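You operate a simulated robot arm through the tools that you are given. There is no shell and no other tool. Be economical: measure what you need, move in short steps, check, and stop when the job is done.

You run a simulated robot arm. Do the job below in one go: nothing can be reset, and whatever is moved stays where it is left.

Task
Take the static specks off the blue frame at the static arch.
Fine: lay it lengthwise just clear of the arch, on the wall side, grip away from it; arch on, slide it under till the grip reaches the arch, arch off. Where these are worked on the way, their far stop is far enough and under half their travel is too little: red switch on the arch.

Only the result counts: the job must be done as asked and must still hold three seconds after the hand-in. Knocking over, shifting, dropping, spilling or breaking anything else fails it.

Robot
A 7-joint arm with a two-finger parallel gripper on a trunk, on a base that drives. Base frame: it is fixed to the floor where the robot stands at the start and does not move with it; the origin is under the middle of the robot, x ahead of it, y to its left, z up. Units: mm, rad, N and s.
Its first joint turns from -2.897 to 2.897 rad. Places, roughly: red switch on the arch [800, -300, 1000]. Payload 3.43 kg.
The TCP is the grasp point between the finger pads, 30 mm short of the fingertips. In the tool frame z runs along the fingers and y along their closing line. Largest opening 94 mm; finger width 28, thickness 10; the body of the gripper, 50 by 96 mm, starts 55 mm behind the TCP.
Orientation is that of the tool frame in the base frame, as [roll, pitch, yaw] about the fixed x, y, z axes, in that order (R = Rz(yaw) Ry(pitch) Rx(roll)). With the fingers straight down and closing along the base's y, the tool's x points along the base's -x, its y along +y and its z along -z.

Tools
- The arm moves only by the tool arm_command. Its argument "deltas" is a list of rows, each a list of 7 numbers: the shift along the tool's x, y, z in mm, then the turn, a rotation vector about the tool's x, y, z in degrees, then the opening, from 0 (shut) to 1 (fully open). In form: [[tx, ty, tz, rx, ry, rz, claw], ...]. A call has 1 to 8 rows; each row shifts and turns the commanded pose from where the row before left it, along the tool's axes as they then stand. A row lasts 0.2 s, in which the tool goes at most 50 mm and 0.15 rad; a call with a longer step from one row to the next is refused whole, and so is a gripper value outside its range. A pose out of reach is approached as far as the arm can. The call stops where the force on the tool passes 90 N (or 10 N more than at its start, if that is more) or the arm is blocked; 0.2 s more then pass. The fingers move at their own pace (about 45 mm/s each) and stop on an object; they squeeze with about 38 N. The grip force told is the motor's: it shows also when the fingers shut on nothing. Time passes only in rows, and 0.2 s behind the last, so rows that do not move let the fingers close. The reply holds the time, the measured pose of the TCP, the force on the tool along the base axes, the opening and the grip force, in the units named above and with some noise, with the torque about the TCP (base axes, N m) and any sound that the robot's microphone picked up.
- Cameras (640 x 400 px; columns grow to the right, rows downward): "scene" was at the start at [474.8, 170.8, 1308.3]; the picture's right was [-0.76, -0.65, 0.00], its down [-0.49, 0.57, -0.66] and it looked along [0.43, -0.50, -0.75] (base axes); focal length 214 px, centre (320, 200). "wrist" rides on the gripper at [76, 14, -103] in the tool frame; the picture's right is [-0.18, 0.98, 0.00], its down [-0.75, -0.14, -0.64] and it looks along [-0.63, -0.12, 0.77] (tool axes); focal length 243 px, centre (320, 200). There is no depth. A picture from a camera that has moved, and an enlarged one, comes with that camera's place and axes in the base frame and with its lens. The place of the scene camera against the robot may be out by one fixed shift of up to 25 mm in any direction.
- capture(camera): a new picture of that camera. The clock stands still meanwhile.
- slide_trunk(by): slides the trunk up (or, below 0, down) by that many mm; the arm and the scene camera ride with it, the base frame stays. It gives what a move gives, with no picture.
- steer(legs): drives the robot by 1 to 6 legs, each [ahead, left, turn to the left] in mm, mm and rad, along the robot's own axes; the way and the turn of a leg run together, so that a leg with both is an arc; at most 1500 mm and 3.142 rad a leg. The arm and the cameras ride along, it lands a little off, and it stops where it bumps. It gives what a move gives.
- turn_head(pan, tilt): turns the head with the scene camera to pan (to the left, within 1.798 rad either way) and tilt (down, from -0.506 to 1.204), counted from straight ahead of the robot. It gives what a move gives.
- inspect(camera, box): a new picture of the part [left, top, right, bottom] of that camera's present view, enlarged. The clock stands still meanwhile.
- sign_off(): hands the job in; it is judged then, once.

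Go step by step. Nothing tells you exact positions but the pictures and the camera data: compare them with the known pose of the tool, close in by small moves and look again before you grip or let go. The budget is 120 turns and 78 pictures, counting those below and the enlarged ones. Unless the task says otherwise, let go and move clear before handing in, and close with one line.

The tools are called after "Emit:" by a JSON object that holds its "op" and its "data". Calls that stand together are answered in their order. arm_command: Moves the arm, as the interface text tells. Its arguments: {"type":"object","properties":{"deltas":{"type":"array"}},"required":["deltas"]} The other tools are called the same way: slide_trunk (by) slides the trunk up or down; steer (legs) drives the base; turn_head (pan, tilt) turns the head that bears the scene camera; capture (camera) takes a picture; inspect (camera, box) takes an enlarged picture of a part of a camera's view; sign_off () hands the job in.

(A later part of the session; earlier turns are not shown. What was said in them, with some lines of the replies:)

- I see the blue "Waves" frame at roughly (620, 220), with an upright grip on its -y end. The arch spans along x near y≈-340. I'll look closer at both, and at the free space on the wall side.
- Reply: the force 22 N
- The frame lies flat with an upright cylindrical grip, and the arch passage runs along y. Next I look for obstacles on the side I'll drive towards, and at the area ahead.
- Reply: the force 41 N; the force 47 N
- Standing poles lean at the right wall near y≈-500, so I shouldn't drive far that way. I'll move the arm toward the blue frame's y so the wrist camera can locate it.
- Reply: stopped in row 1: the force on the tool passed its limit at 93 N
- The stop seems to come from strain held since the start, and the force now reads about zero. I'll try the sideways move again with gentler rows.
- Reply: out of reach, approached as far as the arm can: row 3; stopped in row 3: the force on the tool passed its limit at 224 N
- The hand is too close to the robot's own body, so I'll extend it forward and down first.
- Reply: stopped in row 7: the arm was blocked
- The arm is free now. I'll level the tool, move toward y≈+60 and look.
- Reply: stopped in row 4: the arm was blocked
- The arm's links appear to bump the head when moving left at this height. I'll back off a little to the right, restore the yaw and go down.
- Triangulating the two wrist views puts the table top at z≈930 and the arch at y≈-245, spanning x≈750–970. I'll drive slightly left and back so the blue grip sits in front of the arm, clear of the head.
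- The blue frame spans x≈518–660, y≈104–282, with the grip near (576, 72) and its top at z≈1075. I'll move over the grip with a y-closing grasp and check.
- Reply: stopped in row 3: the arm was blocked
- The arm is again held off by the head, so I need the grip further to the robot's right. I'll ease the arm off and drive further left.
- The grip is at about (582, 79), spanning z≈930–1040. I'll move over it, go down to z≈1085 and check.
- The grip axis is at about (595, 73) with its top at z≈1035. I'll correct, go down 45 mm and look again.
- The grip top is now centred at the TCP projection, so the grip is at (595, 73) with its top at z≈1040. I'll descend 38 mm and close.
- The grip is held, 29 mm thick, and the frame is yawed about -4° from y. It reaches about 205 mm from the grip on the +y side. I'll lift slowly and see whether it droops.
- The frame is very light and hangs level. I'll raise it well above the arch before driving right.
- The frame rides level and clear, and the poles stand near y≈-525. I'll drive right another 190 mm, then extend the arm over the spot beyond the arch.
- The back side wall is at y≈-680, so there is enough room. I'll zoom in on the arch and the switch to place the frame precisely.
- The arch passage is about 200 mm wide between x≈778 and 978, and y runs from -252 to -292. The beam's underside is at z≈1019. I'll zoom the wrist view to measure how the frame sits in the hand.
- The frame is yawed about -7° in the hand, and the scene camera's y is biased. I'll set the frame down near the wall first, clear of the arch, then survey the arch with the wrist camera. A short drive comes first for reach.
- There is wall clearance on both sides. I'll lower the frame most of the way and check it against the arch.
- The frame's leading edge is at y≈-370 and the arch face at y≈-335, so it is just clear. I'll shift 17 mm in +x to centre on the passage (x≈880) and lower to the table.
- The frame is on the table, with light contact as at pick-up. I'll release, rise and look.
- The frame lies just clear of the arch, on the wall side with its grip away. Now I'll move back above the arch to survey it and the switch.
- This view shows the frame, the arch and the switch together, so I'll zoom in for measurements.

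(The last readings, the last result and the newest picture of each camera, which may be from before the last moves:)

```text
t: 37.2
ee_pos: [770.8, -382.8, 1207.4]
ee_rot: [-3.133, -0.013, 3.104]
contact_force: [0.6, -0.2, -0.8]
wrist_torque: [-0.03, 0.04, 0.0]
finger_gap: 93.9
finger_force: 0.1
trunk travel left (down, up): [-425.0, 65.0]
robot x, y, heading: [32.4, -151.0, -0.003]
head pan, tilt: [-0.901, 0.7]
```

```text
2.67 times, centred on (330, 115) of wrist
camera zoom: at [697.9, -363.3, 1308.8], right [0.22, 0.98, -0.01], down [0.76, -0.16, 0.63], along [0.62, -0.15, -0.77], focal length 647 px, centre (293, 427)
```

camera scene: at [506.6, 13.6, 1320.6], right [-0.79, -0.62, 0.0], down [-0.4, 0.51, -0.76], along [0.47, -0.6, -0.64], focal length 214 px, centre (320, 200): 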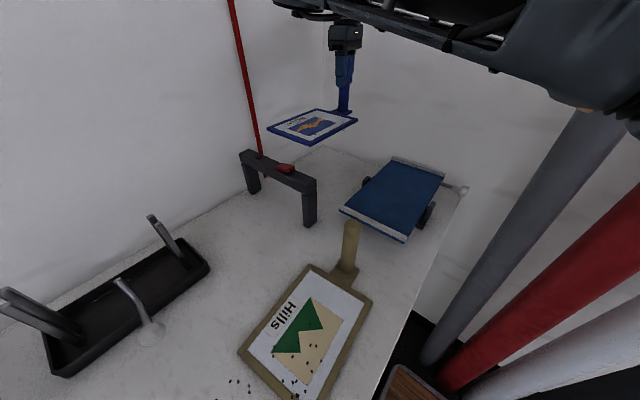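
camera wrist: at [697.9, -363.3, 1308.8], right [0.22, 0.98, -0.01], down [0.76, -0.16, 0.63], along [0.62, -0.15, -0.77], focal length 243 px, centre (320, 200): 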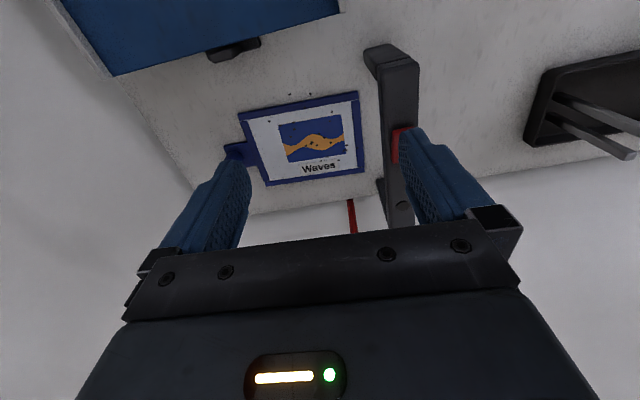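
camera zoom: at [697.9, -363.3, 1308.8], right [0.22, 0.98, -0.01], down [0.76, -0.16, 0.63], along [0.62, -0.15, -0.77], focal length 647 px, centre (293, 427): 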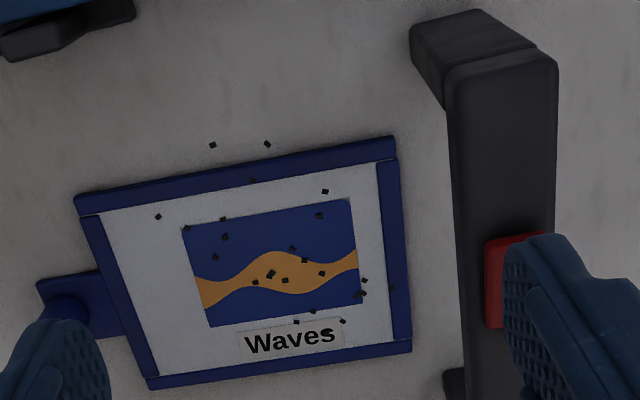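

Measured: the arch spans y -320..-286, with its passage from x≈785 to 985. The frame spans x≈807–950 with its leading edge at y≈-338, about 18 mm clear. The switch is at about (849, -301, 1050), and I'll look at it more closely.

Emit:
{"op": "arm_command", "data": {"deltas": [[0, 20, 10, 0, 0, -2, 1], [0, 35, 20, 0, 0, 0, 1], [0, 25, 20, 0, 0, 0, 1], [0, 5, 5, 0, 0, 0, 1], [0, 0, 0, 0, 0, 0, 1]]}}

Emit:
{"op": "capture", "data": {"camera": "wrist"}}

Emit:
{"op": "inspect", "data": {"camera": "scene", "box": [230, 130, 330, 192]}}

```text
t: 37.9
ee_pos: [743.1, -386.1, 1171.9]
ee_rot: [-3.136, -0.011, 2.99]
contact_force: [-0.5, -0.1, -0.2]
wrist_torque: [-0.01, -0.02, 0.03]
finger_gap: 94.0
finger_force: 0.1
trunk travel left (down, up): [-425.0, 65.0]
robot x, y, heading: [30.1, -147.9, -0.008]
head pan, tilt: [-0.901, 0.7]
stopped in row 3: the arm was blocked; the commanded pose is now the measured one
```

```text
41 pictures are left
camera wrist: at [670.9, -359.1, 1275.4], right [0.33, 0.94, -0.01], down [0.73, -0.25, 0.63], along [0.6, -0.22, -0.77], focal length 243 px, centre (320, 200)
```

wrist: 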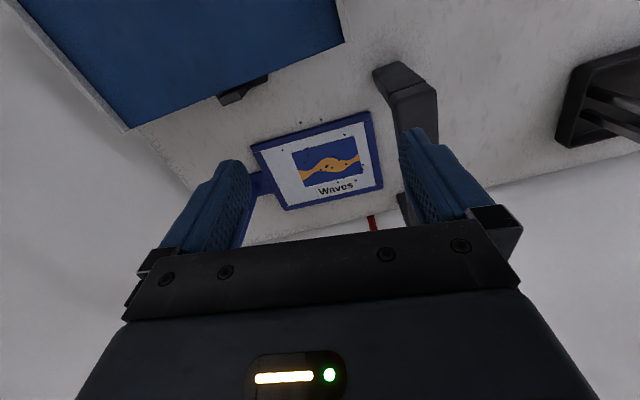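

```text
6.40 times, centred on (280, 161) of scene
camera zoom: at [505.1, 16.8, 1314.0], right [-0.78, -0.63, 0.0], down [-0.44, 0.55, -0.71], along [0.45, -0.55, -0.7], focal length 1373 px, centre (576, 450)
```

zoom: 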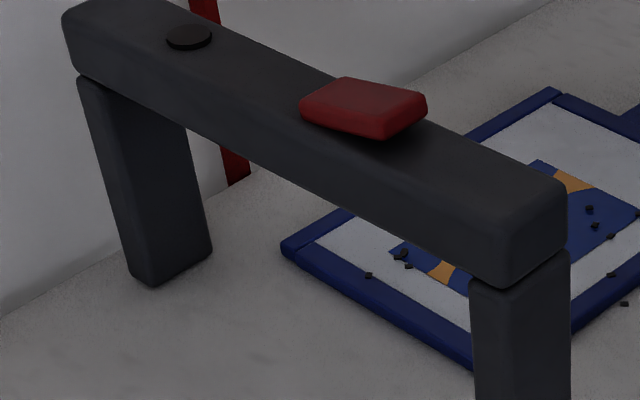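

The arm meets the head again, so I need the robot further left to work at the switch. I'll ease the arm off, drive left 130 mm and look.

Emit:
{"op": "arm_command", "data": {"deltas": [[-10, -10, 0, 0, 0, -3, 1], [-10, -5, 0, 0, 0, -5, 1], [0, 0, 0, 0, 0, 0, 1]]}}

Emit:
{"op": "steer", "data": {"legs": [[-10, 130, 0]]}}

Emit:
{"op": "capture", "data": {"camera": "wrist"}}

```text
t: 38.6
ee_pos: [763.5, -399.3, 1171.0]
ee_rot: [-3.137, -0.013, 3.141]
contact_force: [-0.5, 1.0, 0.8]
wrist_torque: [0.04, -0.02, -0.03]
finger_gap: 93.8
finger_force: 0.1
trunk travel left (down, up): [-425.0, 65.0]
robot x, y, heading: [30.7, -146.2, -0.007]
head pan, tilt: [-0.901, 0.7]
```

```text
t: 39.9
ee_pos: [753.2, -265.9, 1172.1]
ee_rot: [-3.136, -0.015, 3.136]
contact_force: [0.3, -0.6, -0.2]
wrist_torque: [-0.02, 0.03, 0.03]
finger_gap: 94.1
finger_force: 0.1
trunk travel left (down, up): [-425.0, 65.0]
robot x, y, heading: [19.8, -14.0, 0.0]
head pan, tilt: [-0.901, 0.7]
```

```text
39 pictures are left
camera wrist: at [678.7, -250.9, 1275.2], right [0.19, 0.98, -0.01], down [0.76, -0.14, 0.63], along [0.62, -0.12, -0.77], focal length 243 px, centre (320, 200)
```

wrist: 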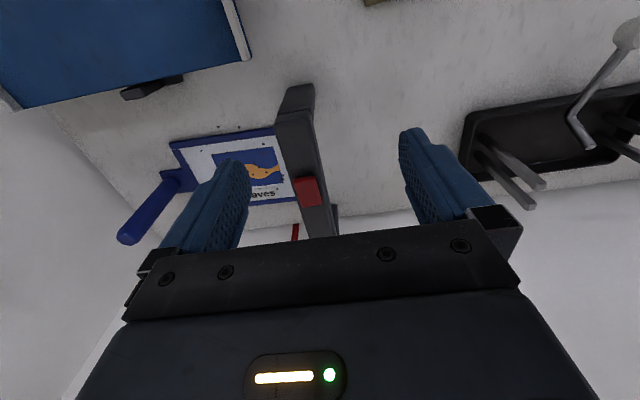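

Emit:
{"op": "inspect", "data": {"camera": "wrist", "box": [260, 140, 372, 210]}}

Emit:
{"op": "turn_head", "data": {"pan": -0.9, "tilt": 0.6}}

Emit:
{"op": "capture", "data": {"camera": "scene"}}

```text
5.71 times, centred on (316, 175) of wrist
camera zoom: at [678.7, -250.9, 1275.2], right [0.19, 0.98, -0.01], down [0.76, -0.14, 0.63], along [0.62, -0.12, -0.77], focal length 1386 px, centre (343, 343)
```

zoom: 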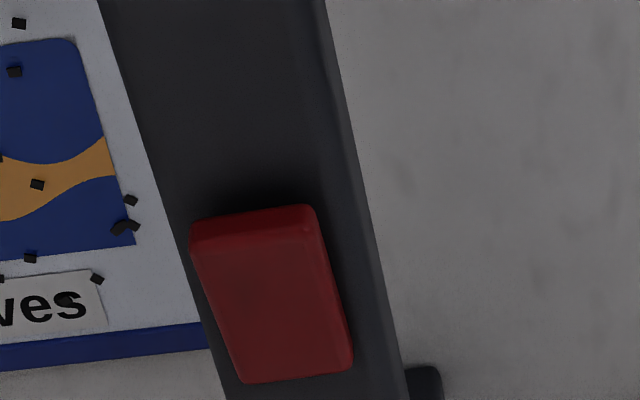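

```text
t: 40.6
ee_pos: [752.6, -267.7, 1171.8]
ee_rot: [-3.136, -0.015, 3.138]
contact_force: [0.3, 0.3, -0.4]
wrist_torque: [-0.02, 0.03, 0.02]
finger_gap: 94.0
finger_force: 0.0
trunk travel left (down, up): [-425.0, 65.0]
robot x, y, heading: [19.7, -18.7, -0.001]
head pan, tilt: [-0.901, 0.6]
```

```text
37 pictures are left
camera scene: at [499.1, 143.6, 1329.2], right [-0.79, -0.62, 0.0], down [-0.35, 0.44, -0.82], along [0.51, -0.65, -0.57], focal length 214 px, centre (320, 200)
```

scene: 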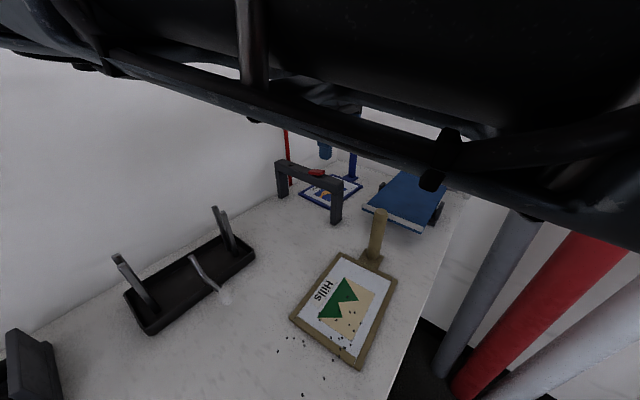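

I'll zoom the scene camera on the switch to see its tilt.

Emit:
{"op": "inspect", "data": {"camera": "scene", "box": [268, 146, 364, 206]}}

```text
6.67 times, centred on (316, 176) of scene
camera zoom: at [499.1, 143.6, 1329.2], right [-0.79, -0.62, 0.0], down [-0.35, 0.44, -0.82], along [0.51, -0.65, -0.57], focal length 1430 px, centre (347, 360)
```

zoom: 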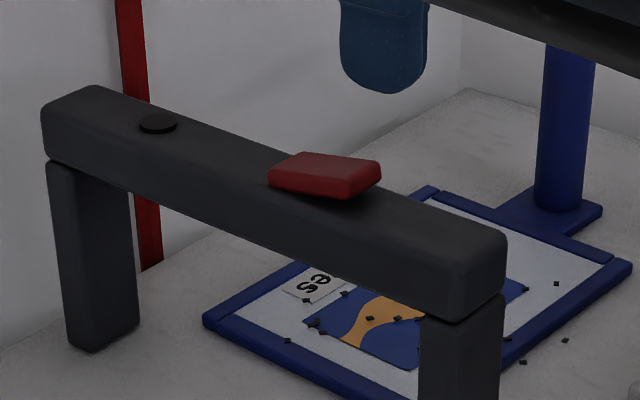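

The switch is a rocker at x≈825–869, y≈-298, with its near end (low x) raised. I'll close the fingers and go above the near end.

Emit:
{"op": "arm_command", "data": {"deltas": [[-10, -5, 0, 0, 0, 0, 0.5], [-20, -10, 0, 0, 0, 0, 0], [-25, -10, 5, 0, 0, 0, 0], [-17, -5, 15, 0, 0, 0, 0], [-5, 0, 20, 0, 0, 0, 0], [0, 0, 7, 0, 0, 0, 0], [0, 0, 0, 0, 0, 0, 0]]}}

Emit:
{"op": "capture", "data": {"camera": "wrist"}}

Emit:
{"op": "inspect", "data": {"camera": "scene", "box": [268, 136, 364, 196]}}

```text
t: 42.2
ee_pos: [828.8, -298.9, 1124.7]
ee_rot: [-3.137, -0.015, 3.139]
contact_force: [-0.4, -0.3, -0.9]
wrist_torque: [-0.01, -0.01, 0.0]
finger_gap: 0.0
finger_force: 33.1
trunk travel left (down, up): [-425.0, 65.0]
robot x, y, heading: [19.2, -22.8, -0.0]
head pan, tilt: [-0.901, 0.6]
```

```text
35 pictures are left
camera wrist: at [755.1, -281.7, 1227.2], right [0.19, 0.98, -0.01], down [0.76, -0.14, 0.63], along [0.62, -0.12, -0.77], focal length 243 px, centre (320, 200)
```

wrist: 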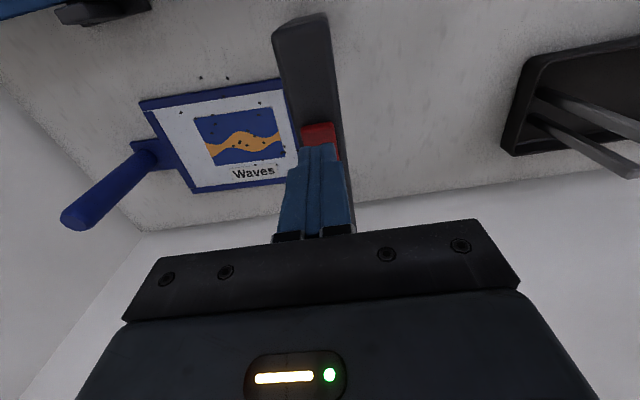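

```text
6.67 times, centred on (316, 166) of scene
camera zoom: at [499.1, 143.6, 1329.2], right [-0.79, -0.62, 0.0], down [-0.35, 0.44, -0.83], along [0.51, -0.65, -0.56], focal length 1430 px, centre (347, 427)
```

zoom: 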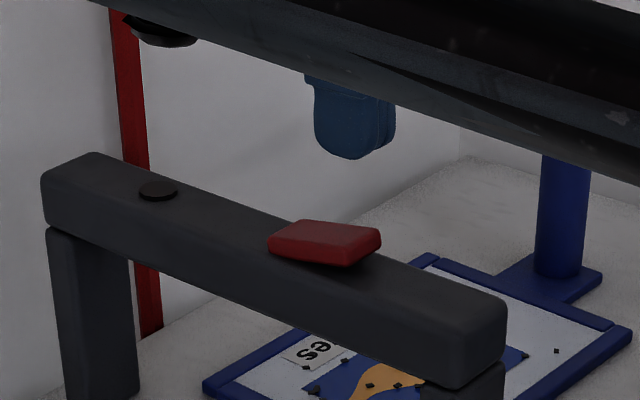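

The closed fingertips are over the raised end. I'll descend in small steps until I feel contact.

Emit:
{"op": "arm_command", "data": {"deltas": [[-3, 0, 10, 0, 0, 0, 0], [0, 0, 12, 0, 0, 0, 0], [0, 0, 5, 0, 0, 0, 0], [0, 0, 4, 0, 0, 0, 0], [0, 0, 0, 0, 0, 0, 0]]}}

```text
t: 43.4
ee_pos: [831.5, -297.5, 1093.4]
ee_rot: [-3.136, -0.014, 3.137]
contact_force: [0.3, -0.3, 0.0]
wrist_torque: [0.01, 0.03, 0.0]
finger_gap: 0.1
finger_force: 33.3
trunk travel left (down, up): [-425.0, 65.0]
robot x, y, heading: [20.5, -15.9, -0.003]
head pan, tilt: [-0.901, 0.6]
```

Emit:
{"op": "arm_command", "data": {"deltas": [[0, 0, 3, 0, 0, 0, 0], [0, 0, 3, 0, 0, 0, 0], [0, 0, 0, 0, 0, 0, 0]]}}

Emit:
{"op": "arm_command", "data": {"deltas": [[0, 0, 3, 0, 0, 0, 0], [0, 0, 3, 0, 0, 0, 0], [0, 0, 0, 0, 0, 0, 0]]}}

```text
t: 44.2
ee_pos: [830.9, -297.6, 1088.1]
ee_rot: [-3.136, -0.013, 3.137]
contact_force: [0.3, -1.1, 0.2]
wrist_torque: [0.0, -0.02, 0.02]
finger_gap: 0.0
finger_force: 33.1
trunk travel left (down, up): [-425.0, 65.0]
robot x, y, heading: [21.0, -16.1, -0.001]
head pan, tilt: [-0.901, 0.6]
```

```text
t: 45.0
ee_pos: [831.3, -297.8, 1082.7]
ee_rot: [-3.137, -0.011, 3.137]
contact_force: [-1.8, 0.2, 3.4]
wrist_torque: [0.04, 0.01, 0.04]
finger_gap: 0.0
finger_force: 33.1
trunk travel left (down, up): [-425.0, 65.0]
robot x, y, heading: [20.3, -17.2, 0.001]
head pan, tilt: [-0.901, 0.6]
heard: click
```

A click was heard. I'll press a little further to reach the full stop, watching the force.

Emit:
{"op": "arm_command", "data": {"deltas": [[0, 0, 2, 0, 0, 0, 0], [0, 0, 2, 0, 0, 0, 0], [0, 0, 0, 0, 0, 0, 0]]}}

Emit:
{"op": "inspect", "data": {"camera": "scene", "box": [268, 136, 364, 196]}}

```text
t: 45.8
ee_pos: [830.6, -298.0, 1081.5]
ee_rot: [-3.134, -0.009, 3.139]
contact_force: [-9.6, 6.2, 42.4]
wrist_torque: [0.26, -0.32, -0.33]
finger_gap: 0.0
finger_force: 33.1
trunk travel left (down, up): [-425.0, 65.0]
robot x, y, heading: [20.6, -16.5, 0.0]
head pan, tilt: [-0.901, 0.6]
```

```text
6.67 times, centred on (316, 166) of scene
camera zoom: at [497.6, 144.3, 1330.2], right [-0.79, -0.62, 0.0], down [-0.35, 0.44, -0.83], along [0.51, -0.65, -0.56], focal length 1430 px, centre (347, 427)
```

zoom: 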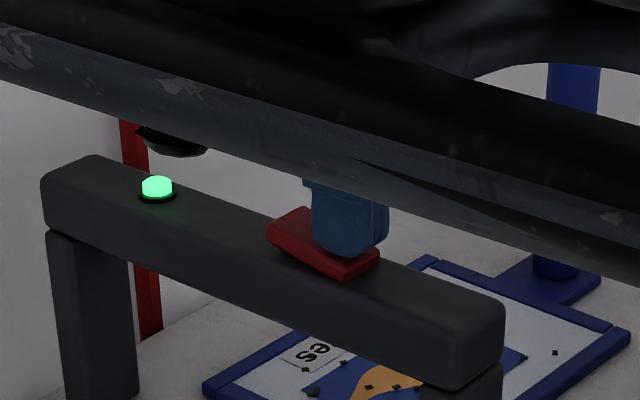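

The green lamp is on and the rocker is at its stop. I'll lift off, drive right again and go over the blue grip.

Emit:
{"op": "arm_command", "data": {"deltas": [[0, 0, -5, 0, 0, 0, 0], [0, 0, -20, 0, 0, 0, 0], [0, 0, -35, 0, 0, 0, 0], [0, 0, -35, 0, 0, 0, 0], [0, 0, -25, 0, 0, 0, 0.5], [0, 0, 0, 0, 0, 0, 1]]}}

Emit:
{"op": "steer", "data": {"legs": [[10, -130, 0]]}}

Emit:
{"op": "arm_command", "data": {"deltas": [[-10, -15, 0, 0, 0, 0, 1], [-15, -30, 0, 0, 0, 0, 1], [-10, -40, 0, 0, 0, 0, 1], [-5, -35, 0, 0, 0, 0, 1], [-3, -20, 0, 0, 0, 0, 1], [0, -5, 0, 0, 0, 0, 1], [0, 0, 0, 0, 0, 0, 1]]}}

Emit:
{"op": "capture", "data": {"camera": "wrist"}}

```text
t: 47.2
ee_pos: [833.6, -296.8, 1198.8]
ee_rot: [-3.136, -0.011, 3.138]
contact_force: [0.0, -0.4, -0.5]
wrist_torque: [-0.03, 0.03, 0.02]
finger_gap: 48.9
finger_force: 0.1
trunk travel left (down, up): [-425.0, 65.0]
robot x, y, heading: [20.4, -16.5, -0.001]
head pan, tilt: [-0.901, 0.6]
```

```text
t: 48.5
ee_pos: [842.5, -428.7, 1196.9]
ee_rot: [-3.137, -0.014, 3.138]
contact_force: [-1.1, -0.4, 0.4]
wrist_torque: [0.03, 0.01, -0.02]
finger_gap: 93.9
finger_force: 0.1
trunk travel left (down, up): [-425.0, 65.0]
robot x, y, heading: [29.8, -147.9, -0.004]
head pan, tilt: [-0.901, 0.6]
```

```text
t: 50.1
ee_pos: [886.3, -573.1, 1197.9]
ee_rot: [-3.136, -0.014, 3.138]
contact_force: [1.1, -0.6, 0.2]
wrist_torque: [0.01, -0.01, 0.0]
finger_gap: 93.9
finger_force: 0.0
trunk travel left (down, up): [-425.0, 65.0]
robot x, y, heading: [29.1, -147.6, -0.001]
head pan, tilt: [-0.901, 0.6]
```

```text
32 pictures are left
camera wrist: at [811.8, -558.1, 1299.9], right [0.19, 0.98, -0.01], down [0.76, -0.14, 0.63], along [0.62, -0.12, -0.77], focal length 243 px, centre (320, 200)
```

wrist: 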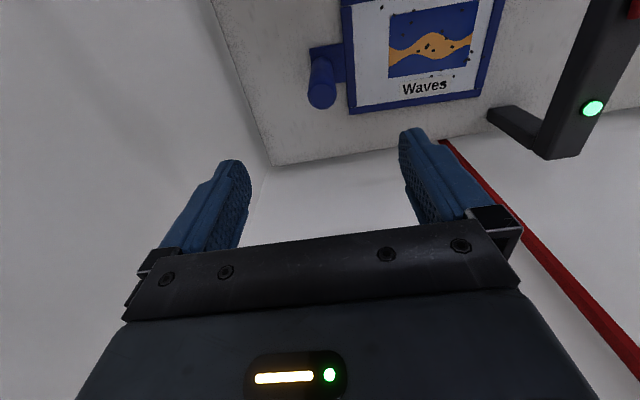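

I'm straight above the grip, at the release position. I'll descend to z≈1062, take a quick look, then grip.

Emit:
{"op": "arm_command", "data": {"deltas": [[0, 0, 15, 0, 0, 0, 1], [0, 0, 30, 0, 0, 0, 1], [0, 0, 35, 0, 0, 0, 1], [0, 0, 30, 0, 0, 0, 1], [0, 0, 20, 0, 0, 0, 1], [0, 0, 6, 0, 0, 0, 1], [0, 0, 0, 0, 0, 0, 1]]}}

Emit:
{"op": "capture", "data": {"camera": "wrist"}}

```text
t: 51.7
ee_pos: [883.2, -574.7, 1062.8]
ee_rot: [-3.136, -0.011, 3.139]
contact_force: [-0.3, -0.5, -0.9]
wrist_torque: [0.02, -0.03, -0.01]
finger_gap: 93.8
finger_force: 0.0
trunk travel left (down, up): [-425.0, 65.0]
robot x, y, heading: [26.9, -147.5, -0.006]
head pan, tilt: [-0.901, 0.6]
```

```text
31 pictures are left
camera wrist: at [809.6, -558.9, 1164.8], right [0.19, 0.98, -0.01], down [0.76, -0.14, 0.63], along [0.62, -0.12, -0.77], focal length 243 px, centre (320, 200)
```

wrist: 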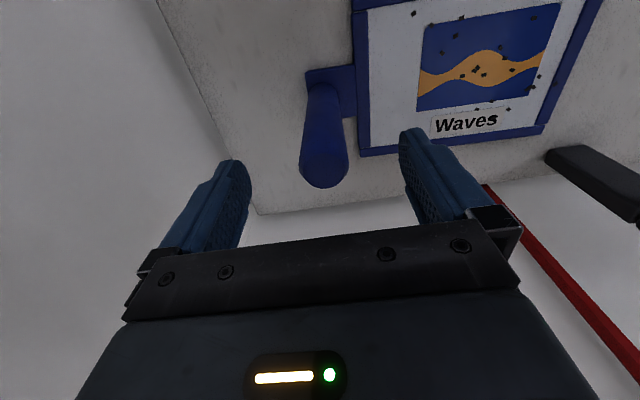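

The grip is centred. I'll go down 50 mm and close on it.

Emit:
{"op": "arm_command", "data": {"deltas": [[0, 0, 12, 0, 0, 0, 1], [0, 0, 22, 0, 0, 0, 1], [0, 0, 16, 0, 0, 0, 1], [0, 0, 0, 0, 0, 0, 0.6], [0, 0, 0, 0, 0, 0, 0.2], [0, 0, 0, 0, 0, 0, 0], [0, 0, 0, 0, 0, 0, 0], [0, 0, 0, 0, 0, 0, 0]]}}

```text
t: 53.5
ee_pos: [884.3, -575.8, 1011.3]
ee_rot: [-3.139, -0.012, 3.137]
contact_force: [0.0, -0.7, 2.6]
wrist_torque: [0.8, 0.1, 0.03]
finger_gap: 29.3
finger_force: 36.2
trunk travel left (down, up): [-425.0, 65.0]
robot x, y, heading: [28.2, -148.1, -0.006]
head pan, tilt: [-0.901, 0.6]
```

Gripped. I'll start sliding toward the arch with the arm, straightening the yaw by 2.5° and shifting 8 mm in +x to centre it.

Emit:
{"op": "arm_command", "data": {"deltas": [[-2, 0, 0, 0, 0, -1, 0], [-3, 3, 0, 0, 0, -1, 0], [-3, 7, 0, 0, 0, -0.5, 0], [0, 10, 0, 0, 0, 0, 0], [0, 10, 0, 0, 0, 0, 0], [0, 5, 0, 0, 0, 0, 0], [0, 0, 0, 0, 0, 0, 0]]}}

Emit:
{"op": "capture", "data": {"camera": "wrist"}}

Emit:
{"op": "inspect", "data": {"camera": "scene", "box": [230, 120, 390, 220]}}

```text
t: 55.1
ee_pos: [888.3, -541.4, 1011.5]
ee_rot: [-3.138, -0.014, -3.1]
contact_force: [-0.3, -2.0, 4.1]
wrist_torque: [1.08, -0.33, -0.05]
finger_gap: 29.5
finger_force: 38.7
trunk travel left (down, up): [-425.0, 65.0]
robot x, y, heading: [24.6, -145.8, -0.003]
head pan, tilt: [-0.901, 0.6]
```

```text
30 pictures are left
camera wrist: at [814.1, -527.6, 1114.8], right [0.14, 0.99, -0.01], down [0.77, -0.11, 0.63], along [0.62, -0.1, -0.77], focal length 243 px, centre (320, 200)
```

wrist: 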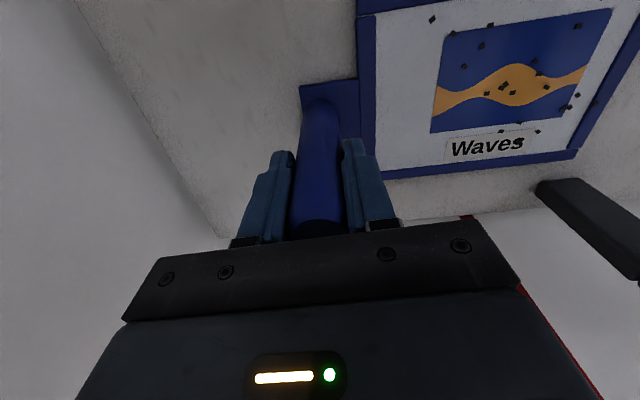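

```text
4.00 times, centred on (310, 170) of scene
camera zoom: at [508.8, 12.1, 1329.3], right [-0.79, -0.62, 0.0], down [-0.35, 0.44, -0.83], along [0.51, -0.65, -0.56], focal length 858 px, centre (360, 320)
```

zoom: 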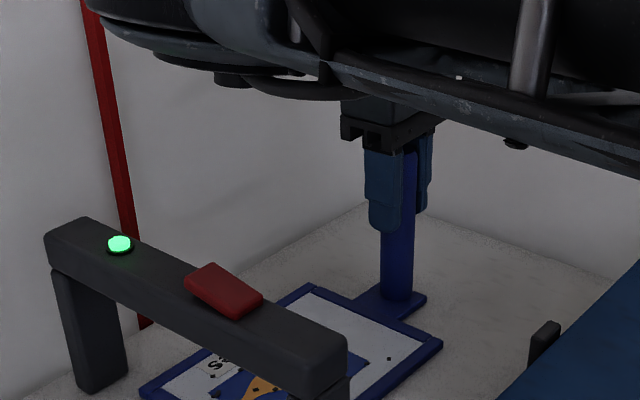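

The frame is entering centrally, with the lamp on. I'll keep sliding +y with the arm, plus a few mm in +x for even margins.

Emit:
{"op": "arm_command", "data": {"deltas": [[-1, 5, 0, 0, 0, 0, 0], [-2, 12, 0, 0, 0, 0, 0], [-2, 15, 0, 0, 0, 0, 0], [0, 18, 0, 0, 0, 0, 0], [0, 18, 0, 0, 0, 0, 0], [0, 15, 0, 0, 0, 0, 0], [0, 8, 0, 0, 0, 0, 0], [0, 0, 0, 0, 0, 0, 0]]}}

Emit:
{"op": "inspect", "data": {"camera": "scene", "box": [230, 120, 390, 220]}}

Emit:
{"op": "capture", "data": {"camera": "wrist"}}

```text
t: 56.9
ee_pos: [890.6, -447.8, 1012.4]
ee_rot: [-3.137, -0.013, -3.102]
contact_force: [-0.6, -2.2, 6.4]
wrist_torque: [1.29, 0.15, 0.11]
finger_gap: 29.6
finger_force: 38.3
trunk travel left (down, up): [-425.0, 65.0]
robot x, y, heading: [30.4, -146.6, 0.001]
head pan, tilt: [-0.901, 0.6]
```

```text
4.00 times, centred on (310, 170) of scene
camera zoom: at [508.7, 12.2, 1329.3], right [-0.79, -0.62, 0.0], down [-0.35, 0.44, -0.83], along [0.51, -0.65, -0.56], focal length 858 px, centre (360, 320)
```

zoom: 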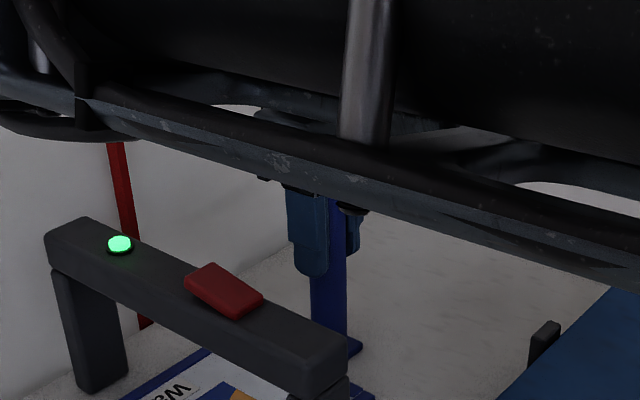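

```text
27 pictures are left
camera wrist: at [815.5, -435.4, 1114.4], right [0.14, 0.99, -0.01], down [0.77, -0.11, 0.63], along [0.63, -0.1, -0.77], focal length 243 px, centre (320, 200)
```

wrist: 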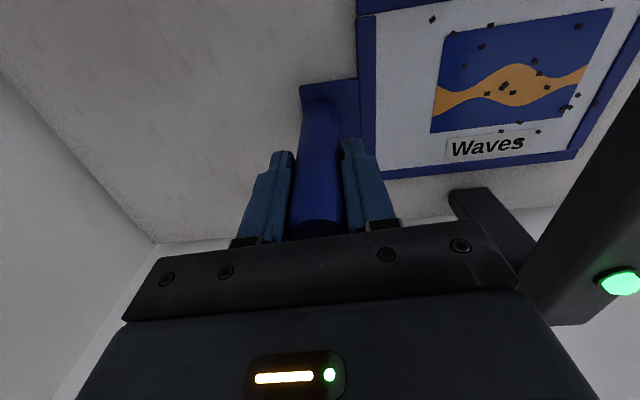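

The frame moves well under the arch without contact. I'll carry the rest of the slide by driving the base left 70 mm, keeping the arm clear of the head.

Emit:
{"op": "steer", "data": {"legs": [[0, 70, 0]]}}

Emit:
{"op": "capture", "data": {"camera": "wrist"}}

Emit:
{"op": "inspect", "data": {"camera": "scene", "box": [230, 120, 390, 220]}}

```text
t: 57.9
ee_pos: [890.3, -377.4, 1012.1]
ee_rot: [-3.136, -0.011, -3.102]
contact_force: [-1.3, -2.6, 7.6]
wrist_torque: [1.47, -0.13, -0.03]
finger_gap: 29.3
finger_force: 38.1
trunk travel left (down, up): [-425.0, 65.0]
robot x, y, heading: [26.7, -74.2, -0.005]
head pan, tilt: [-0.901, 0.6]
```

```text
26 pictures are left
camera wrist: at [815.7, -364.7, 1114.4], right [0.14, 0.99, -0.01], down [0.77, -0.11, 0.63], along [0.63, -0.1, -0.77], focal length 243 px, centre (320, 200)
```

wrist: 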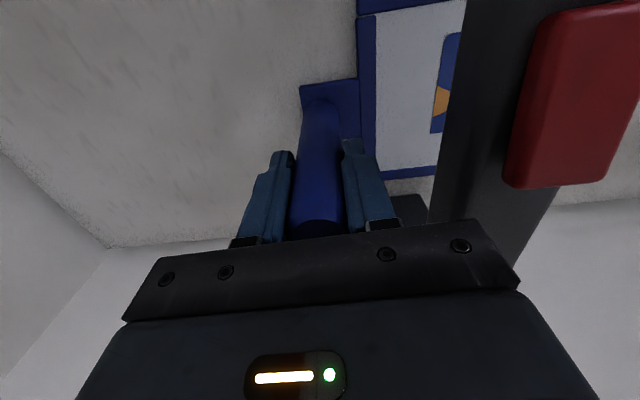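

```text
4.00 times, centred on (310, 170) of scene
camera zoom: at [508.8, 83.1, 1329.3], right [-0.78, -0.62, 0.0], down [-0.35, 0.44, -0.83], along [0.51, -0.65, -0.56], focal length 858 px, centre (360, 320)
```

zoom: 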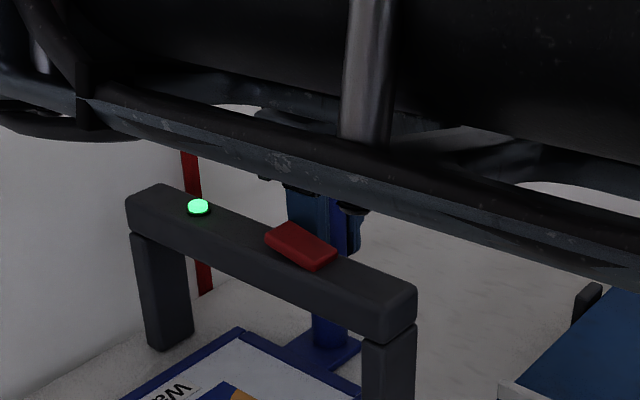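

The beam's face is at y≈-329 and the grip at -377. I'll advance another 10 mm, then open just enough to release and rise.

Emit:
{"op": "arm_command", "data": {"deltas": [[0, 4, 0, 0, 0, 0, 0], [0, 6, 0, 0, 0, 0, 0], [0, 0, 0, 0, 0, 0, 0], [0, 0, 0, 0, 0, 0, 0.4], [0, 0, 0, 0, 0, 0, 0.4], [0, 0, 0, 0, 0, 0, 0.4], [0, 0, 0, 0, 0, 0, 0.4]]}}

```text
t: 59.5
ee_pos: [890.4, -367.3, 1011.4]
ee_rot: [-3.137, -0.014, -3.101]
contact_force: [-0.1, 0.9, 0.9]
wrist_torque: [-0.04, -0.02, -0.02]
finger_gap: 37.8
finger_force: 0.2
trunk travel left (down, up): [-425.0, 65.0]
robot x, y, heading: [30.1, -80.6, 0.002]
head pan, tilt: [-0.901, 0.6]
```

Released, with 37.8 mm between the fingers. I'll go straight up, then behind the grip with closed fingers.

Emit:
{"op": "arm_command", "data": {"deltas": [[0, 0, -10, 0, 0, 0, 0.4], [0, 0, -25, 0, 0, 0, 0.4], [0, 0, -30, 0, 0, 0, 0.4], [0, 0, -15, 0, 0, 0, 0.4], [0, -12, 0, 0, 0, 0, 0.2], [0, -20, 0, 0, 0, 0, 0], [0, -8, 0, 0, 0, 0, 0], [0, 0, 0, 0, 0, 0, 0]]}}

Emit:
{"op": "capture", "data": {"camera": "wrist"}}

```text
t: 61.3
ee_pos: [893.4, -406.6, 1090.6]
ee_rot: [-3.139, -0.014, -3.101]
contact_force: [-0.7, 0.5, -0.7]
wrist_torque: [-0.02, 0.0, -0.02]
finger_gap: 0.0
finger_force: 33.2
trunk travel left (down, up): [-425.0, 65.0]
robot x, y, heading: [27.2, -74.2, -0.002]
head pan, tilt: [-0.901, 0.6]
```

```text
24 pictures are left
camera wrist: at [818.0, -393.6, 1195.0], right [0.14, 0.99, -0.01], down [0.77, -0.11, 0.63], along [0.63, -0.1, -0.77], focal length 243 px, centre (320, 200)
```

wrist: 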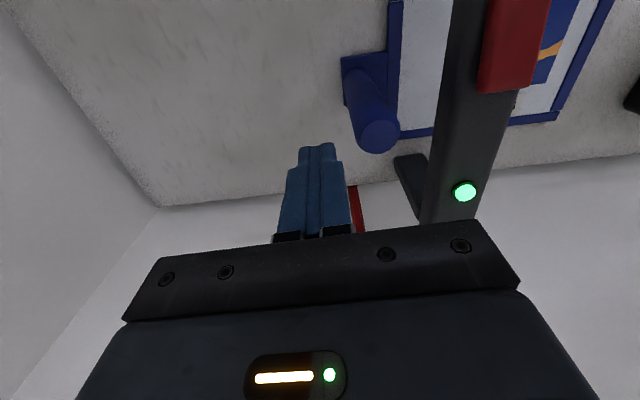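

The specks already look gone on the part beyond the beam. I'll go down behind the grip and push it gently toward the beam.

Emit:
{"op": "arm_command", "data": {"deltas": [[0, 0, 15, 0, 0, 0, 0], [0, 0, 25, 0, 0, 0, 0], [0, 0, 25, 0, 0, 0, 0], [0, 0, 11, 0, 0, 0, 0], [0, 0, 0, 0, 0, 0, 0], [0, 6, 0, 0, 0, 0, 0], [0, 6, 0, 0, 0, 0, 0], [0, 0, 0, 0, 0, 0, 0]]}}

Emit:
{"op": "arm_command", "data": {"deltas": [[0, 5, 0, 0, 0, 0, 0], [0, 5, 0, 0, 0, 0, 0], [0, 4, 0, 0, 0, 0, 0], [0, 0, 0, 0, 0, 0, 0]]}}

Emit:
{"op": "capture", "data": {"camera": "wrist"}}

```text
t: 63.1
ee_pos: [890.8, -394.1, 1015.4]
ee_rot: [-3.135, -0.014, -3.102]
contact_force: [0.1, -1.1, 0.7]
wrist_torque: [0.03, -0.01, 0.0]
finger_gap: 0.2
finger_force: 32.9
trunk travel left (down, up): [-425.0, 65.0]
robot x, y, heading: [27.2, -75.5, -0.004]
head pan, tilt: [-0.901, 0.6]
```

```text
t: 64.1
ee_pos: [890.6, -381.6, 1015.7]
ee_rot: [-3.138, -0.015, -3.101]
contact_force: [0.2, 0.1, 0.4]
wrist_torque: [0.01, 0.03, -0.02]
finger_gap: 0.3
finger_force: 33.2
trunk travel left (down, up): [-425.0, 65.0]
robot x, y, heading: [33.8, -75.6, 0.005]
head pan, tilt: [-0.901, 0.6]
```

```text
23 pictures are left
camera wrist: at [815.7, -367.5, 1118.6], right [0.14, 0.99, -0.01], down [0.77, -0.11, 0.63], along [0.63, -0.1, -0.77], focal length 243 px, centre (320, 200)
```

wrist: 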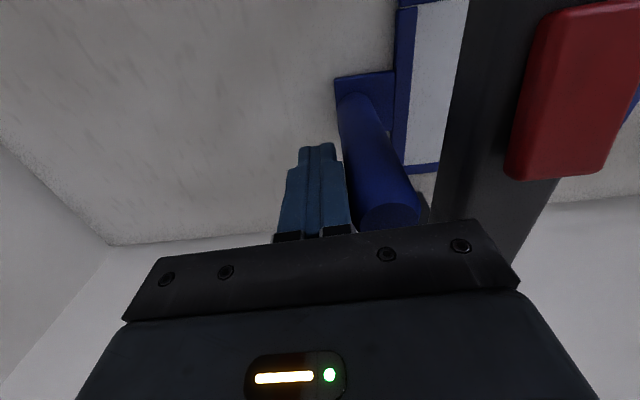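

The fingers are just touching the grip. I'll push on in 3 mm steps until it meets the beam.

Emit:
{"op": "arm_command", "data": {"deltas": [[0, 3, 0, 0, 0, 0, 0], [0, 3, 0, 0, 0, 0, 0], [0, 3, 0, 0, 0, 0, 0], [0, 0, 0, 0, 0, 0, 0]]}}

Emit:
{"op": "capture", "data": {"camera": "wrist"}}

```text
t: 65.1
ee_pos: [889.3, -371.8, 1016.3]
ee_rot: [-3.138, -0.013, -3.102]
contact_force: [-0.6, 0.3, 0.3]
wrist_torque: [-0.01, -0.02, 0.01]
finger_gap: 0.0
finger_force: 33.2
trunk travel left (down, up): [-425.0, 65.0]
robot x, y, heading: [27.5, -80.4, -0.003]
head pan, tilt: [-0.901, 0.6]
```

```text
22 pictures are left
camera wrist: at [815.2, -359.0, 1118.6], right [0.14, 0.99, -0.01], down [0.77, -0.11, 0.63], along [0.63, -0.1, -0.77], focal length 243 px, centre (320, 200)
```

wrist: 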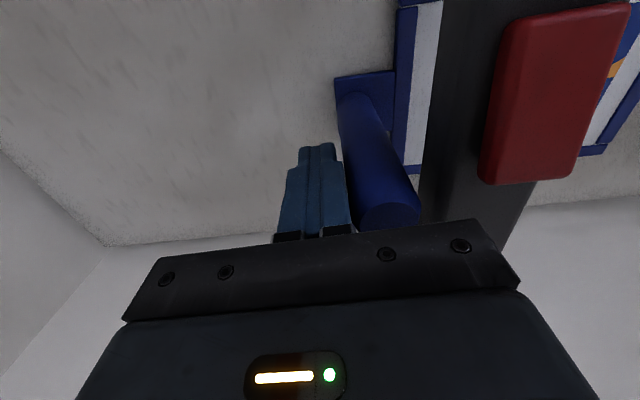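

The grip is moving with the fingers and is nearly at the beam. I'll continue in tiny steps.

Emit:
{"op": "arm_command", "data": {"deltas": [[0, 2, 0, 0, 0, 0, 0], [0, 2, 0, 0, 0, 0, 0], [0, 0, 0, 0, 0, 0, 0]]}}

Emit:
{"op": "arm_command", "data": {"deltas": [[0, 2, 0, 0, 0, 0, 0], [0, 0, 0, 0, 0, 0, 0]]}}

```text
t: 65.9
ee_pos: [890.0, -368.3, 1016.0]
ee_rot: [-3.137, -0.014, -3.101]
contact_force: [0.3, -2.0, 0.3]
wrist_torque: [0.02, 0.03, 0.02]
finger_gap: 0.0
finger_force: 32.8
trunk travel left (down, up): [-425.0, 65.0]
robot x, y, heading: [26.7, -79.1, -0.002]
head pan, tilt: [-0.901, 0.6]
```

```text
t: 66.5
ee_pos: [889.3, -365.6, 1015.2]
ee_rot: [-3.136, -0.015, -3.103]
contact_force: [-0.8, -1.1, -0.6]
wrist_torque: [0.01, 0.01, 0.02]
finger_gap: 0.0
finger_force: 32.9
trunk travel left (down, up): [-425.0, 65.0]
robot x, y, heading: [28.5, -77.5, -0.001]
head pan, tilt: [-0.901, 0.6]
```

Emit:
{"op": "arm_command", "data": {"deltas": [[0, 2, 0, 0, 0, 0, 0], [0, 0, 0, 0, 0, 0, 0]]}}

Emit:
{"op": "arm_command", "data": {"deltas": [[0, 2, 0, 0, 0, 0, 0], [0, 0, 0, 0, 0, 0, 0]]}}

Emit:
{"op": "inspect", "data": {"camera": "wrist", "box": [260, 60, 548, 240]}}

```text
t: 67.1
ee_pos: [890.4, -364.3, 1013.7]
ee_rot: [-3.136, -0.014, -3.099]
contact_force: [0.4, -1.5, -0.8]
wrist_torque: [0.03, 0.03, -0.04]
finger_gap: 0.0
finger_force: 33.2
trunk travel left (down, up): [-425.0, 65.0]
robot x, y, heading: [29.5, -79.1, -0.004]
head pan, tilt: [-0.901, 0.6]
```

```text
t: 67.7
ee_pos: [890.2, -363.2, 1014.9]
ee_rot: [-3.139, -0.014, -3.103]
contact_force: [1.3, -12.0, -1.1]
wrist_torque: [0.26, -0.01, 0.01]
finger_gap: 0.2
finger_force: 33.4
trunk travel left (down, up): [-425.0, 65.0]
robot x, y, heading: [30.9, -76.0, -0.002]
head pan, tilt: [-0.901, 0.6]
```

```text
2.22 times, centred on (404, 150) of wrist
camera zoom: at [815.2, -350.8, 1118.1], right [0.15, 0.99, -0.01], down [0.77, -0.11, 0.63], along [0.63, -0.1, -0.77], focal length 539 px, centre (133, 311)
```

zoom: 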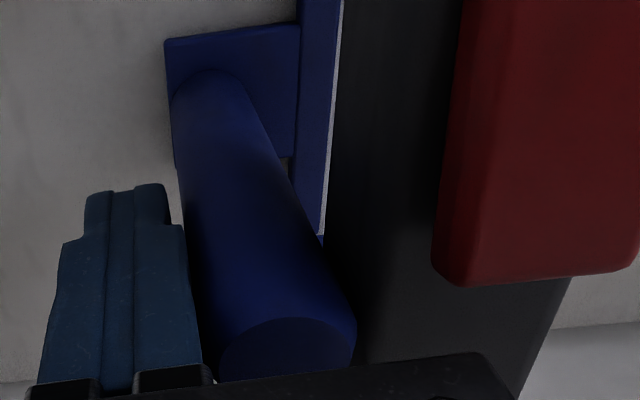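

The force rose to 12 N, so the grip has reached the arch. I'll back off, rise and drive a little left to switch the arch off.

Emit:
{"op": "arm_command", "data": {"deltas": [[0, -4, 0, 0, 0, 0, 0], [0, -12, 0, 0, 0, 0, 0], [0, -10, -5, 0, 0, 0, 0], [0, 0, -25, 0, 0, 0, 0], [0, 0, -40, 0, 0, 0, 0], [0, 0, -40, 0, 0, 0, 0], [0, 0, -20, 0, 0, 0, 0], [0, 0, 0, 0, 0, 0, 0]]}}

Emit:
{"op": "steer", "data": {"legs": [[-10, 65, 0]]}}

Emit:
{"op": "capture", "data": {"camera": "wrist"}}

```text
t: 69.5
ee_pos: [895.3, -387.2, 1146.4]
ee_rot: [-3.136, -0.013, -3.102]
contact_force: [-0.3, 0.1, 0.4]
wrist_torque: [0.0, -0.01, -0.02]
finger_gap: 0.1
finger_force: 33.5
trunk travel left (down, up): [-425.0, 65.0]
robot x, y, heading: [30.1, -74.9, -0.005]
head pan, tilt: [-0.901, 0.6]
```

```text
t: 70.5
ee_pos: [884.6, -321.1, 1145.4]
ee_rot: [-3.137, -0.014, -3.1]
contact_force: [-0.1, 0.5, 1.3]
wrist_torque: [-0.01, 0.01, 0.0]
finger_gap: 0.0
finger_force: 32.8
trunk travel left (down, up): [-425.0, 65.0]
robot x, y, heading: [18.8, -14.2, -0.001]
head pan, tilt: [-0.901, 0.6]
```

```text
20 pictures are left
camera wrist: at [810.3, -308.4, 1248.8], right [0.14, 0.99, -0.01], down [0.77, -0.11, 0.63], along [0.63, -0.1, -0.77], focal length 243 px, centre (320, 200)
```

wrist: 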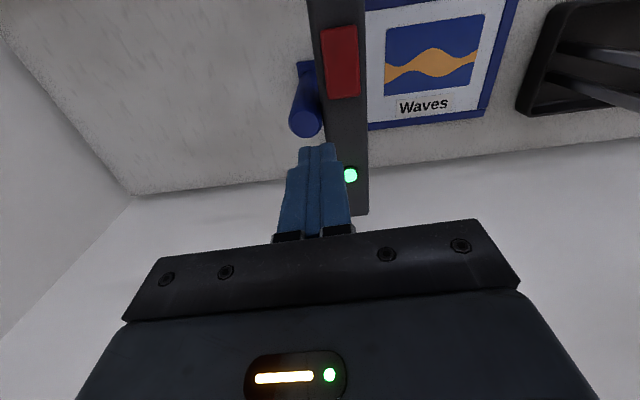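

The picture is now free of specks and the grip rests at the arch. I'll move over the raised far end of the rocker at about (865, -299).

Emit:
{"op": "arm_command", "data": {"deltas": [[8, 8, 0, 0, 0, 0, 0], [11, 10, 5, 0, 0, 0, 0], [0, 5, 15, 0, 0, 0, 0], [0, 0, 20, 0, 0, 0, 0], [0, 0, 10, 0, 0, 0, 0], [0, 0, 0, 0, 0, 0, 0]]}}

Emit:
{"op": "capture", "data": {"camera": "wrist"}}

Emit:
{"op": "inspect", "data": {"camera": "scene", "box": [268, 136, 364, 196]}}

```text
t: 71.9
ee_pos: [864.2, -297.4, 1094.5]
ee_rot: [-3.136, -0.014, -3.1]
contact_force: [0.4, 0.2, 0.3]
wrist_torque: [-0.01, 0.01, 0.02]
finger_gap: 0.0
finger_force: 32.8
trunk travel left (down, up): [-425.0, 65.0]
robot x, y, heading: [20.8, -10.3, -0.001]
head pan, tilt: [-0.901, 0.6]
```

```text
19 pictures are left
camera wrist: at [789.3, -285.5, 1198.2], right [0.14, 0.99, -0.01], down [0.77, -0.11, 0.63], along [0.63, -0.1, -0.77], focal length 243 px, centre (320, 200)
```

wrist: 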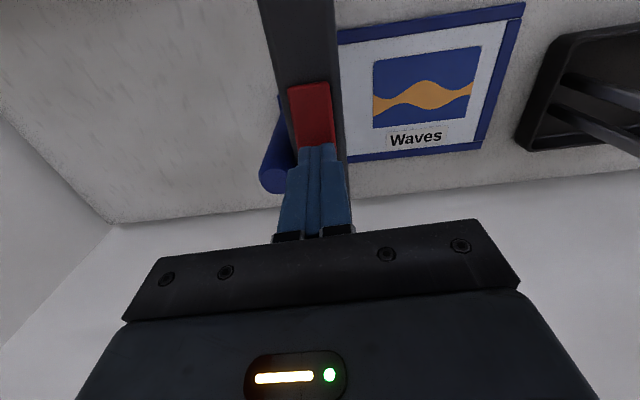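

```text
6.67 times, centred on (316, 166) of scene
camera zoom: at [498.7, 149.9, 1329.2], right [-0.78, -0.62, 0.0], down [-0.35, 0.44, -0.83], along [0.51, -0.65, -0.56], focal length 1430 px, centre (347, 427)
```

zoom: 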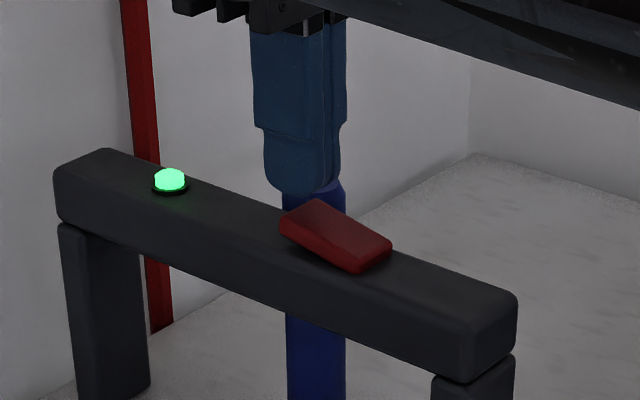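

The fingertips are right over the raised far end. I'll press down in small steps.

Emit:
{"op": "arm_command", "data": {"deltas": [[0, 0, 3, 0, 0, 0, 0], [0, 0, 3, 0, 0, 0, 0], [0, 0, 2, 0, 0, 0, 0], [0, 0, 2, 0, 0, 0, 0], [0, 0, 0, 0, 0, 0, 0]]}}

Emit:
{"op": "arm_command", "data": {"deltas": [[0, 0, 2, 0, 0, 0, 0], [0, 0, 0, 0, 0, 0, 0]]}}

```text
t: 73.1
ee_pos: [863.4, -297.7, 1086.9]
ee_rot: [-3.137, -0.012, -3.1]
contact_force: [0.1, -0.4, 1.2]
wrist_torque: [0.01, -0.02, -0.01]
finger_gap: 0.2
finger_force: 33.3
trunk travel left (down, up): [-425.0, 65.0]
robot x, y, heading: [18.2, -11.2, -0.001]
head pan, tilt: [-0.901, 0.6]
```

```text
t: 73.7
ee_pos: [864.8, -298.5, 1084.3]
ee_rot: [-3.137, -0.014, -3.101]
contact_force: [-0.1, 0.1, -0.2]
wrist_torque: [0.02, 0.01, 0.01]
finger_gap: 0.1
finger_force: 32.9
trunk travel left (down, up): [-425.0, 65.0]
robot x, y, heading: [19.8, -6.0, -0.003]
head pan, tilt: [-0.901, 0.6]
```

Emit:
{"op": "arm_command", "data": {"deltas": [[0, 0, 2, 0, 0, 0, 0], [0, 0, 0, 0, 0, 0, 0]]}}

Emit:
{"op": "arm_command", "data": {"deltas": [[0, 0, 2, 0, 0, 0, 0], [0, 0, 0, 0, 0, 0, 0]]}}

Emit:
{"op": "inspect", "data": {"camera": "scene", "box": [268, 136, 364, 196]}}

```text
t: 74.3
ee_pos: [865.4, -298.6, 1081.4]
ee_rot: [-3.137, -0.013, -3.098]
contact_force: [-0.1, 0.1, 0.2]
wrist_torque: [0.0, 0.02, -0.01]
finger_gap: 0.0
finger_force: 32.6
trunk travel left (down, up): [-425.0, 65.0]
robot x, y, heading: [17.8, -10.4, 0.006]
head pan, tilt: [-0.901, 0.6]
```

```text
t: 74.9
ee_pos: [866.2, -300.1, 1081.0]
ee_rot: [-3.136, -0.01, -3.098]
contact_force: [5.5, 0.7, 8.9]
wrist_torque: [-0.01, -0.05, -0.02]
finger_gap: 0.0
finger_force: 32.8
trunk travel left (down, up): [-425.0, 65.0]
robot x, y, heading: [17.8, -11.3, -0.002]
head pan, tilt: [-0.901, 0.6]
heard: click
```

```text
6.67 times, centred on (316, 166) of scene
camera zoom: at [498.7, 149.9, 1329.4], right [-0.78, -0.62, 0.0], down [-0.35, 0.44, -0.83], along [0.51, -0.65, -0.56], focal length 1430 px, centre (347, 427)
```

zoom: 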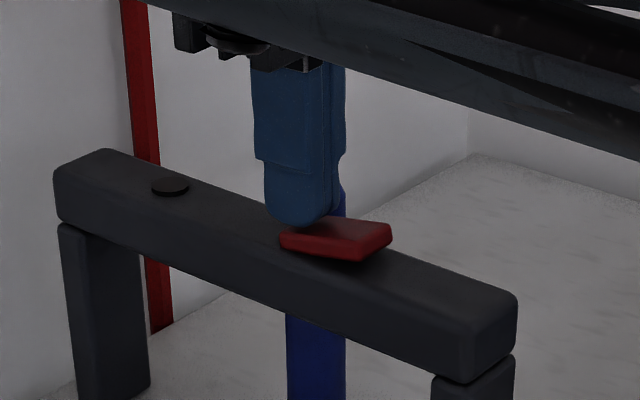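

The switch clicked and the lamp is off. I'll press 2 mm more to reach the full stop, then lift clear and make a final check.

Emit:
{"op": "arm_command", "data": {"deltas": [[0, 0, 2, 0, 0, 0, 0], [0, 0, 0, 0, 0, 0, 0]]}}

Emit:
{"op": "arm_command", "data": {"deltas": [[0, 0, -8, 0, 0, 0, 0], [0, 0, -25, 0, 0, 0, 0], [0, 0, -40, 0, 0, 0, 0], [10, 0, -40, 0, 0, 0, 0], [20, 0, -20, 0, 0, 0, 0.3], [20, 0, 0, 0, 0, 0, 0.5], [0, 0, 0, 0, 0, 0, 0.5]]}}

Emit:
{"op": "capture", "data": {"camera": "wrist"}}

Emit:
{"op": "capture", "data": {"camera": "scene"}}

```text
t: 75.5
ee_pos: [863.9, -298.5, 1081.7]
ee_rot: [-3.134, -0.01, -3.1]
contact_force: [13.1, 0.0, 35.4]
wrist_torque: [0.01, 0.12, -0.03]
finger_gap: 0.0
finger_force: 33.2
trunk travel left (down, up): [-425.0, 65.0]
robot x, y, heading: [19.0, -14.0, -0.0]
head pan, tilt: [-0.901, 0.6]
```

```text
t: 77.1
ee_pos: [815.9, -300.1, 1211.6]
ee_rot: [-3.138, -0.013, -3.099]
contact_force: [0.0, -0.1, 0.5]
wrist_torque: [0.0, 0.02, 0.03]
finger_gap: 46.8
finger_force: 0.1
trunk travel left (down, up): [-425.0, 65.0]
robot x, y, heading: [22.4, -11.2, -0.001]
head pan, tilt: [-0.901, 0.6]
```

```text
16 pictures are left
camera wrist: at [740.5, -287.7, 1314.2], right [0.14, 0.99, -0.01], down [0.77, -0.11, 0.63], along [0.63, -0.1, -0.77], focal length 243 px, centre (320, 200)
```

wrist: 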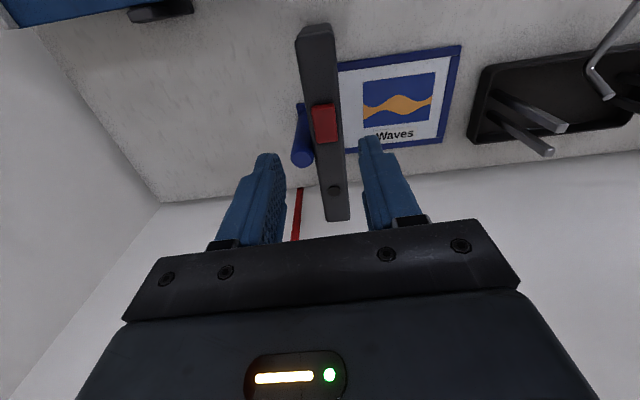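

```text
15 pictures are left
camera scene: at [498.7, 149.8, 1329.3], right [-0.78, -0.62, 0.0], down [-0.35, 0.44, -0.83], along [0.51, -0.65, -0.56], focal length 214 px, centre (320, 200)
```

scene: 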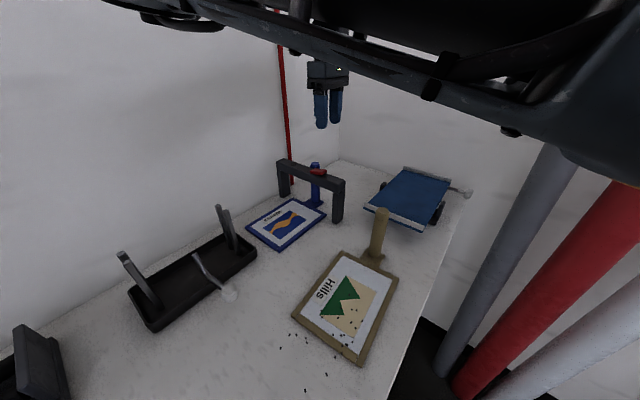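

The frame is under the arch with its grip at the beam and the lamp off, and everything else looks undisturbed. One zoom will confirm that no specks remain.

Emit:
{"op": "inspect", "data": {"camera": "wrist", "box": [280, 20, 472, 140]}}

```text
3.33 times, centred on (376, 80) of wrist
camera zoom: at [740.5, -287.7, 1314.2], right [0.14, 0.99, -0.01], down [0.77, -0.11, 0.63], along [0.63, -0.1, -0.77], focal length 809 px, centre (133, 600)
```

zoom: 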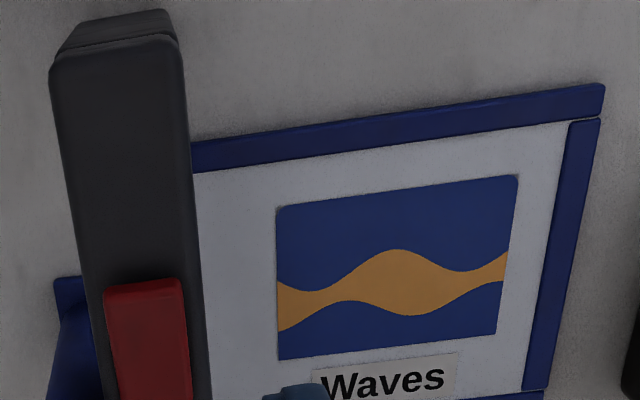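

No specks show on the blue frame, the arch is off and the hand is clear, so I'm handing in.

Emit:
{"op": "sign_off", "data": {}}

```text
The job is handed in.
```

I slid the blue "Waves" frame under the running arch until its grip touched the beam, then switched the arch off. The last pictures show no specks on it and nothing else disturbed.
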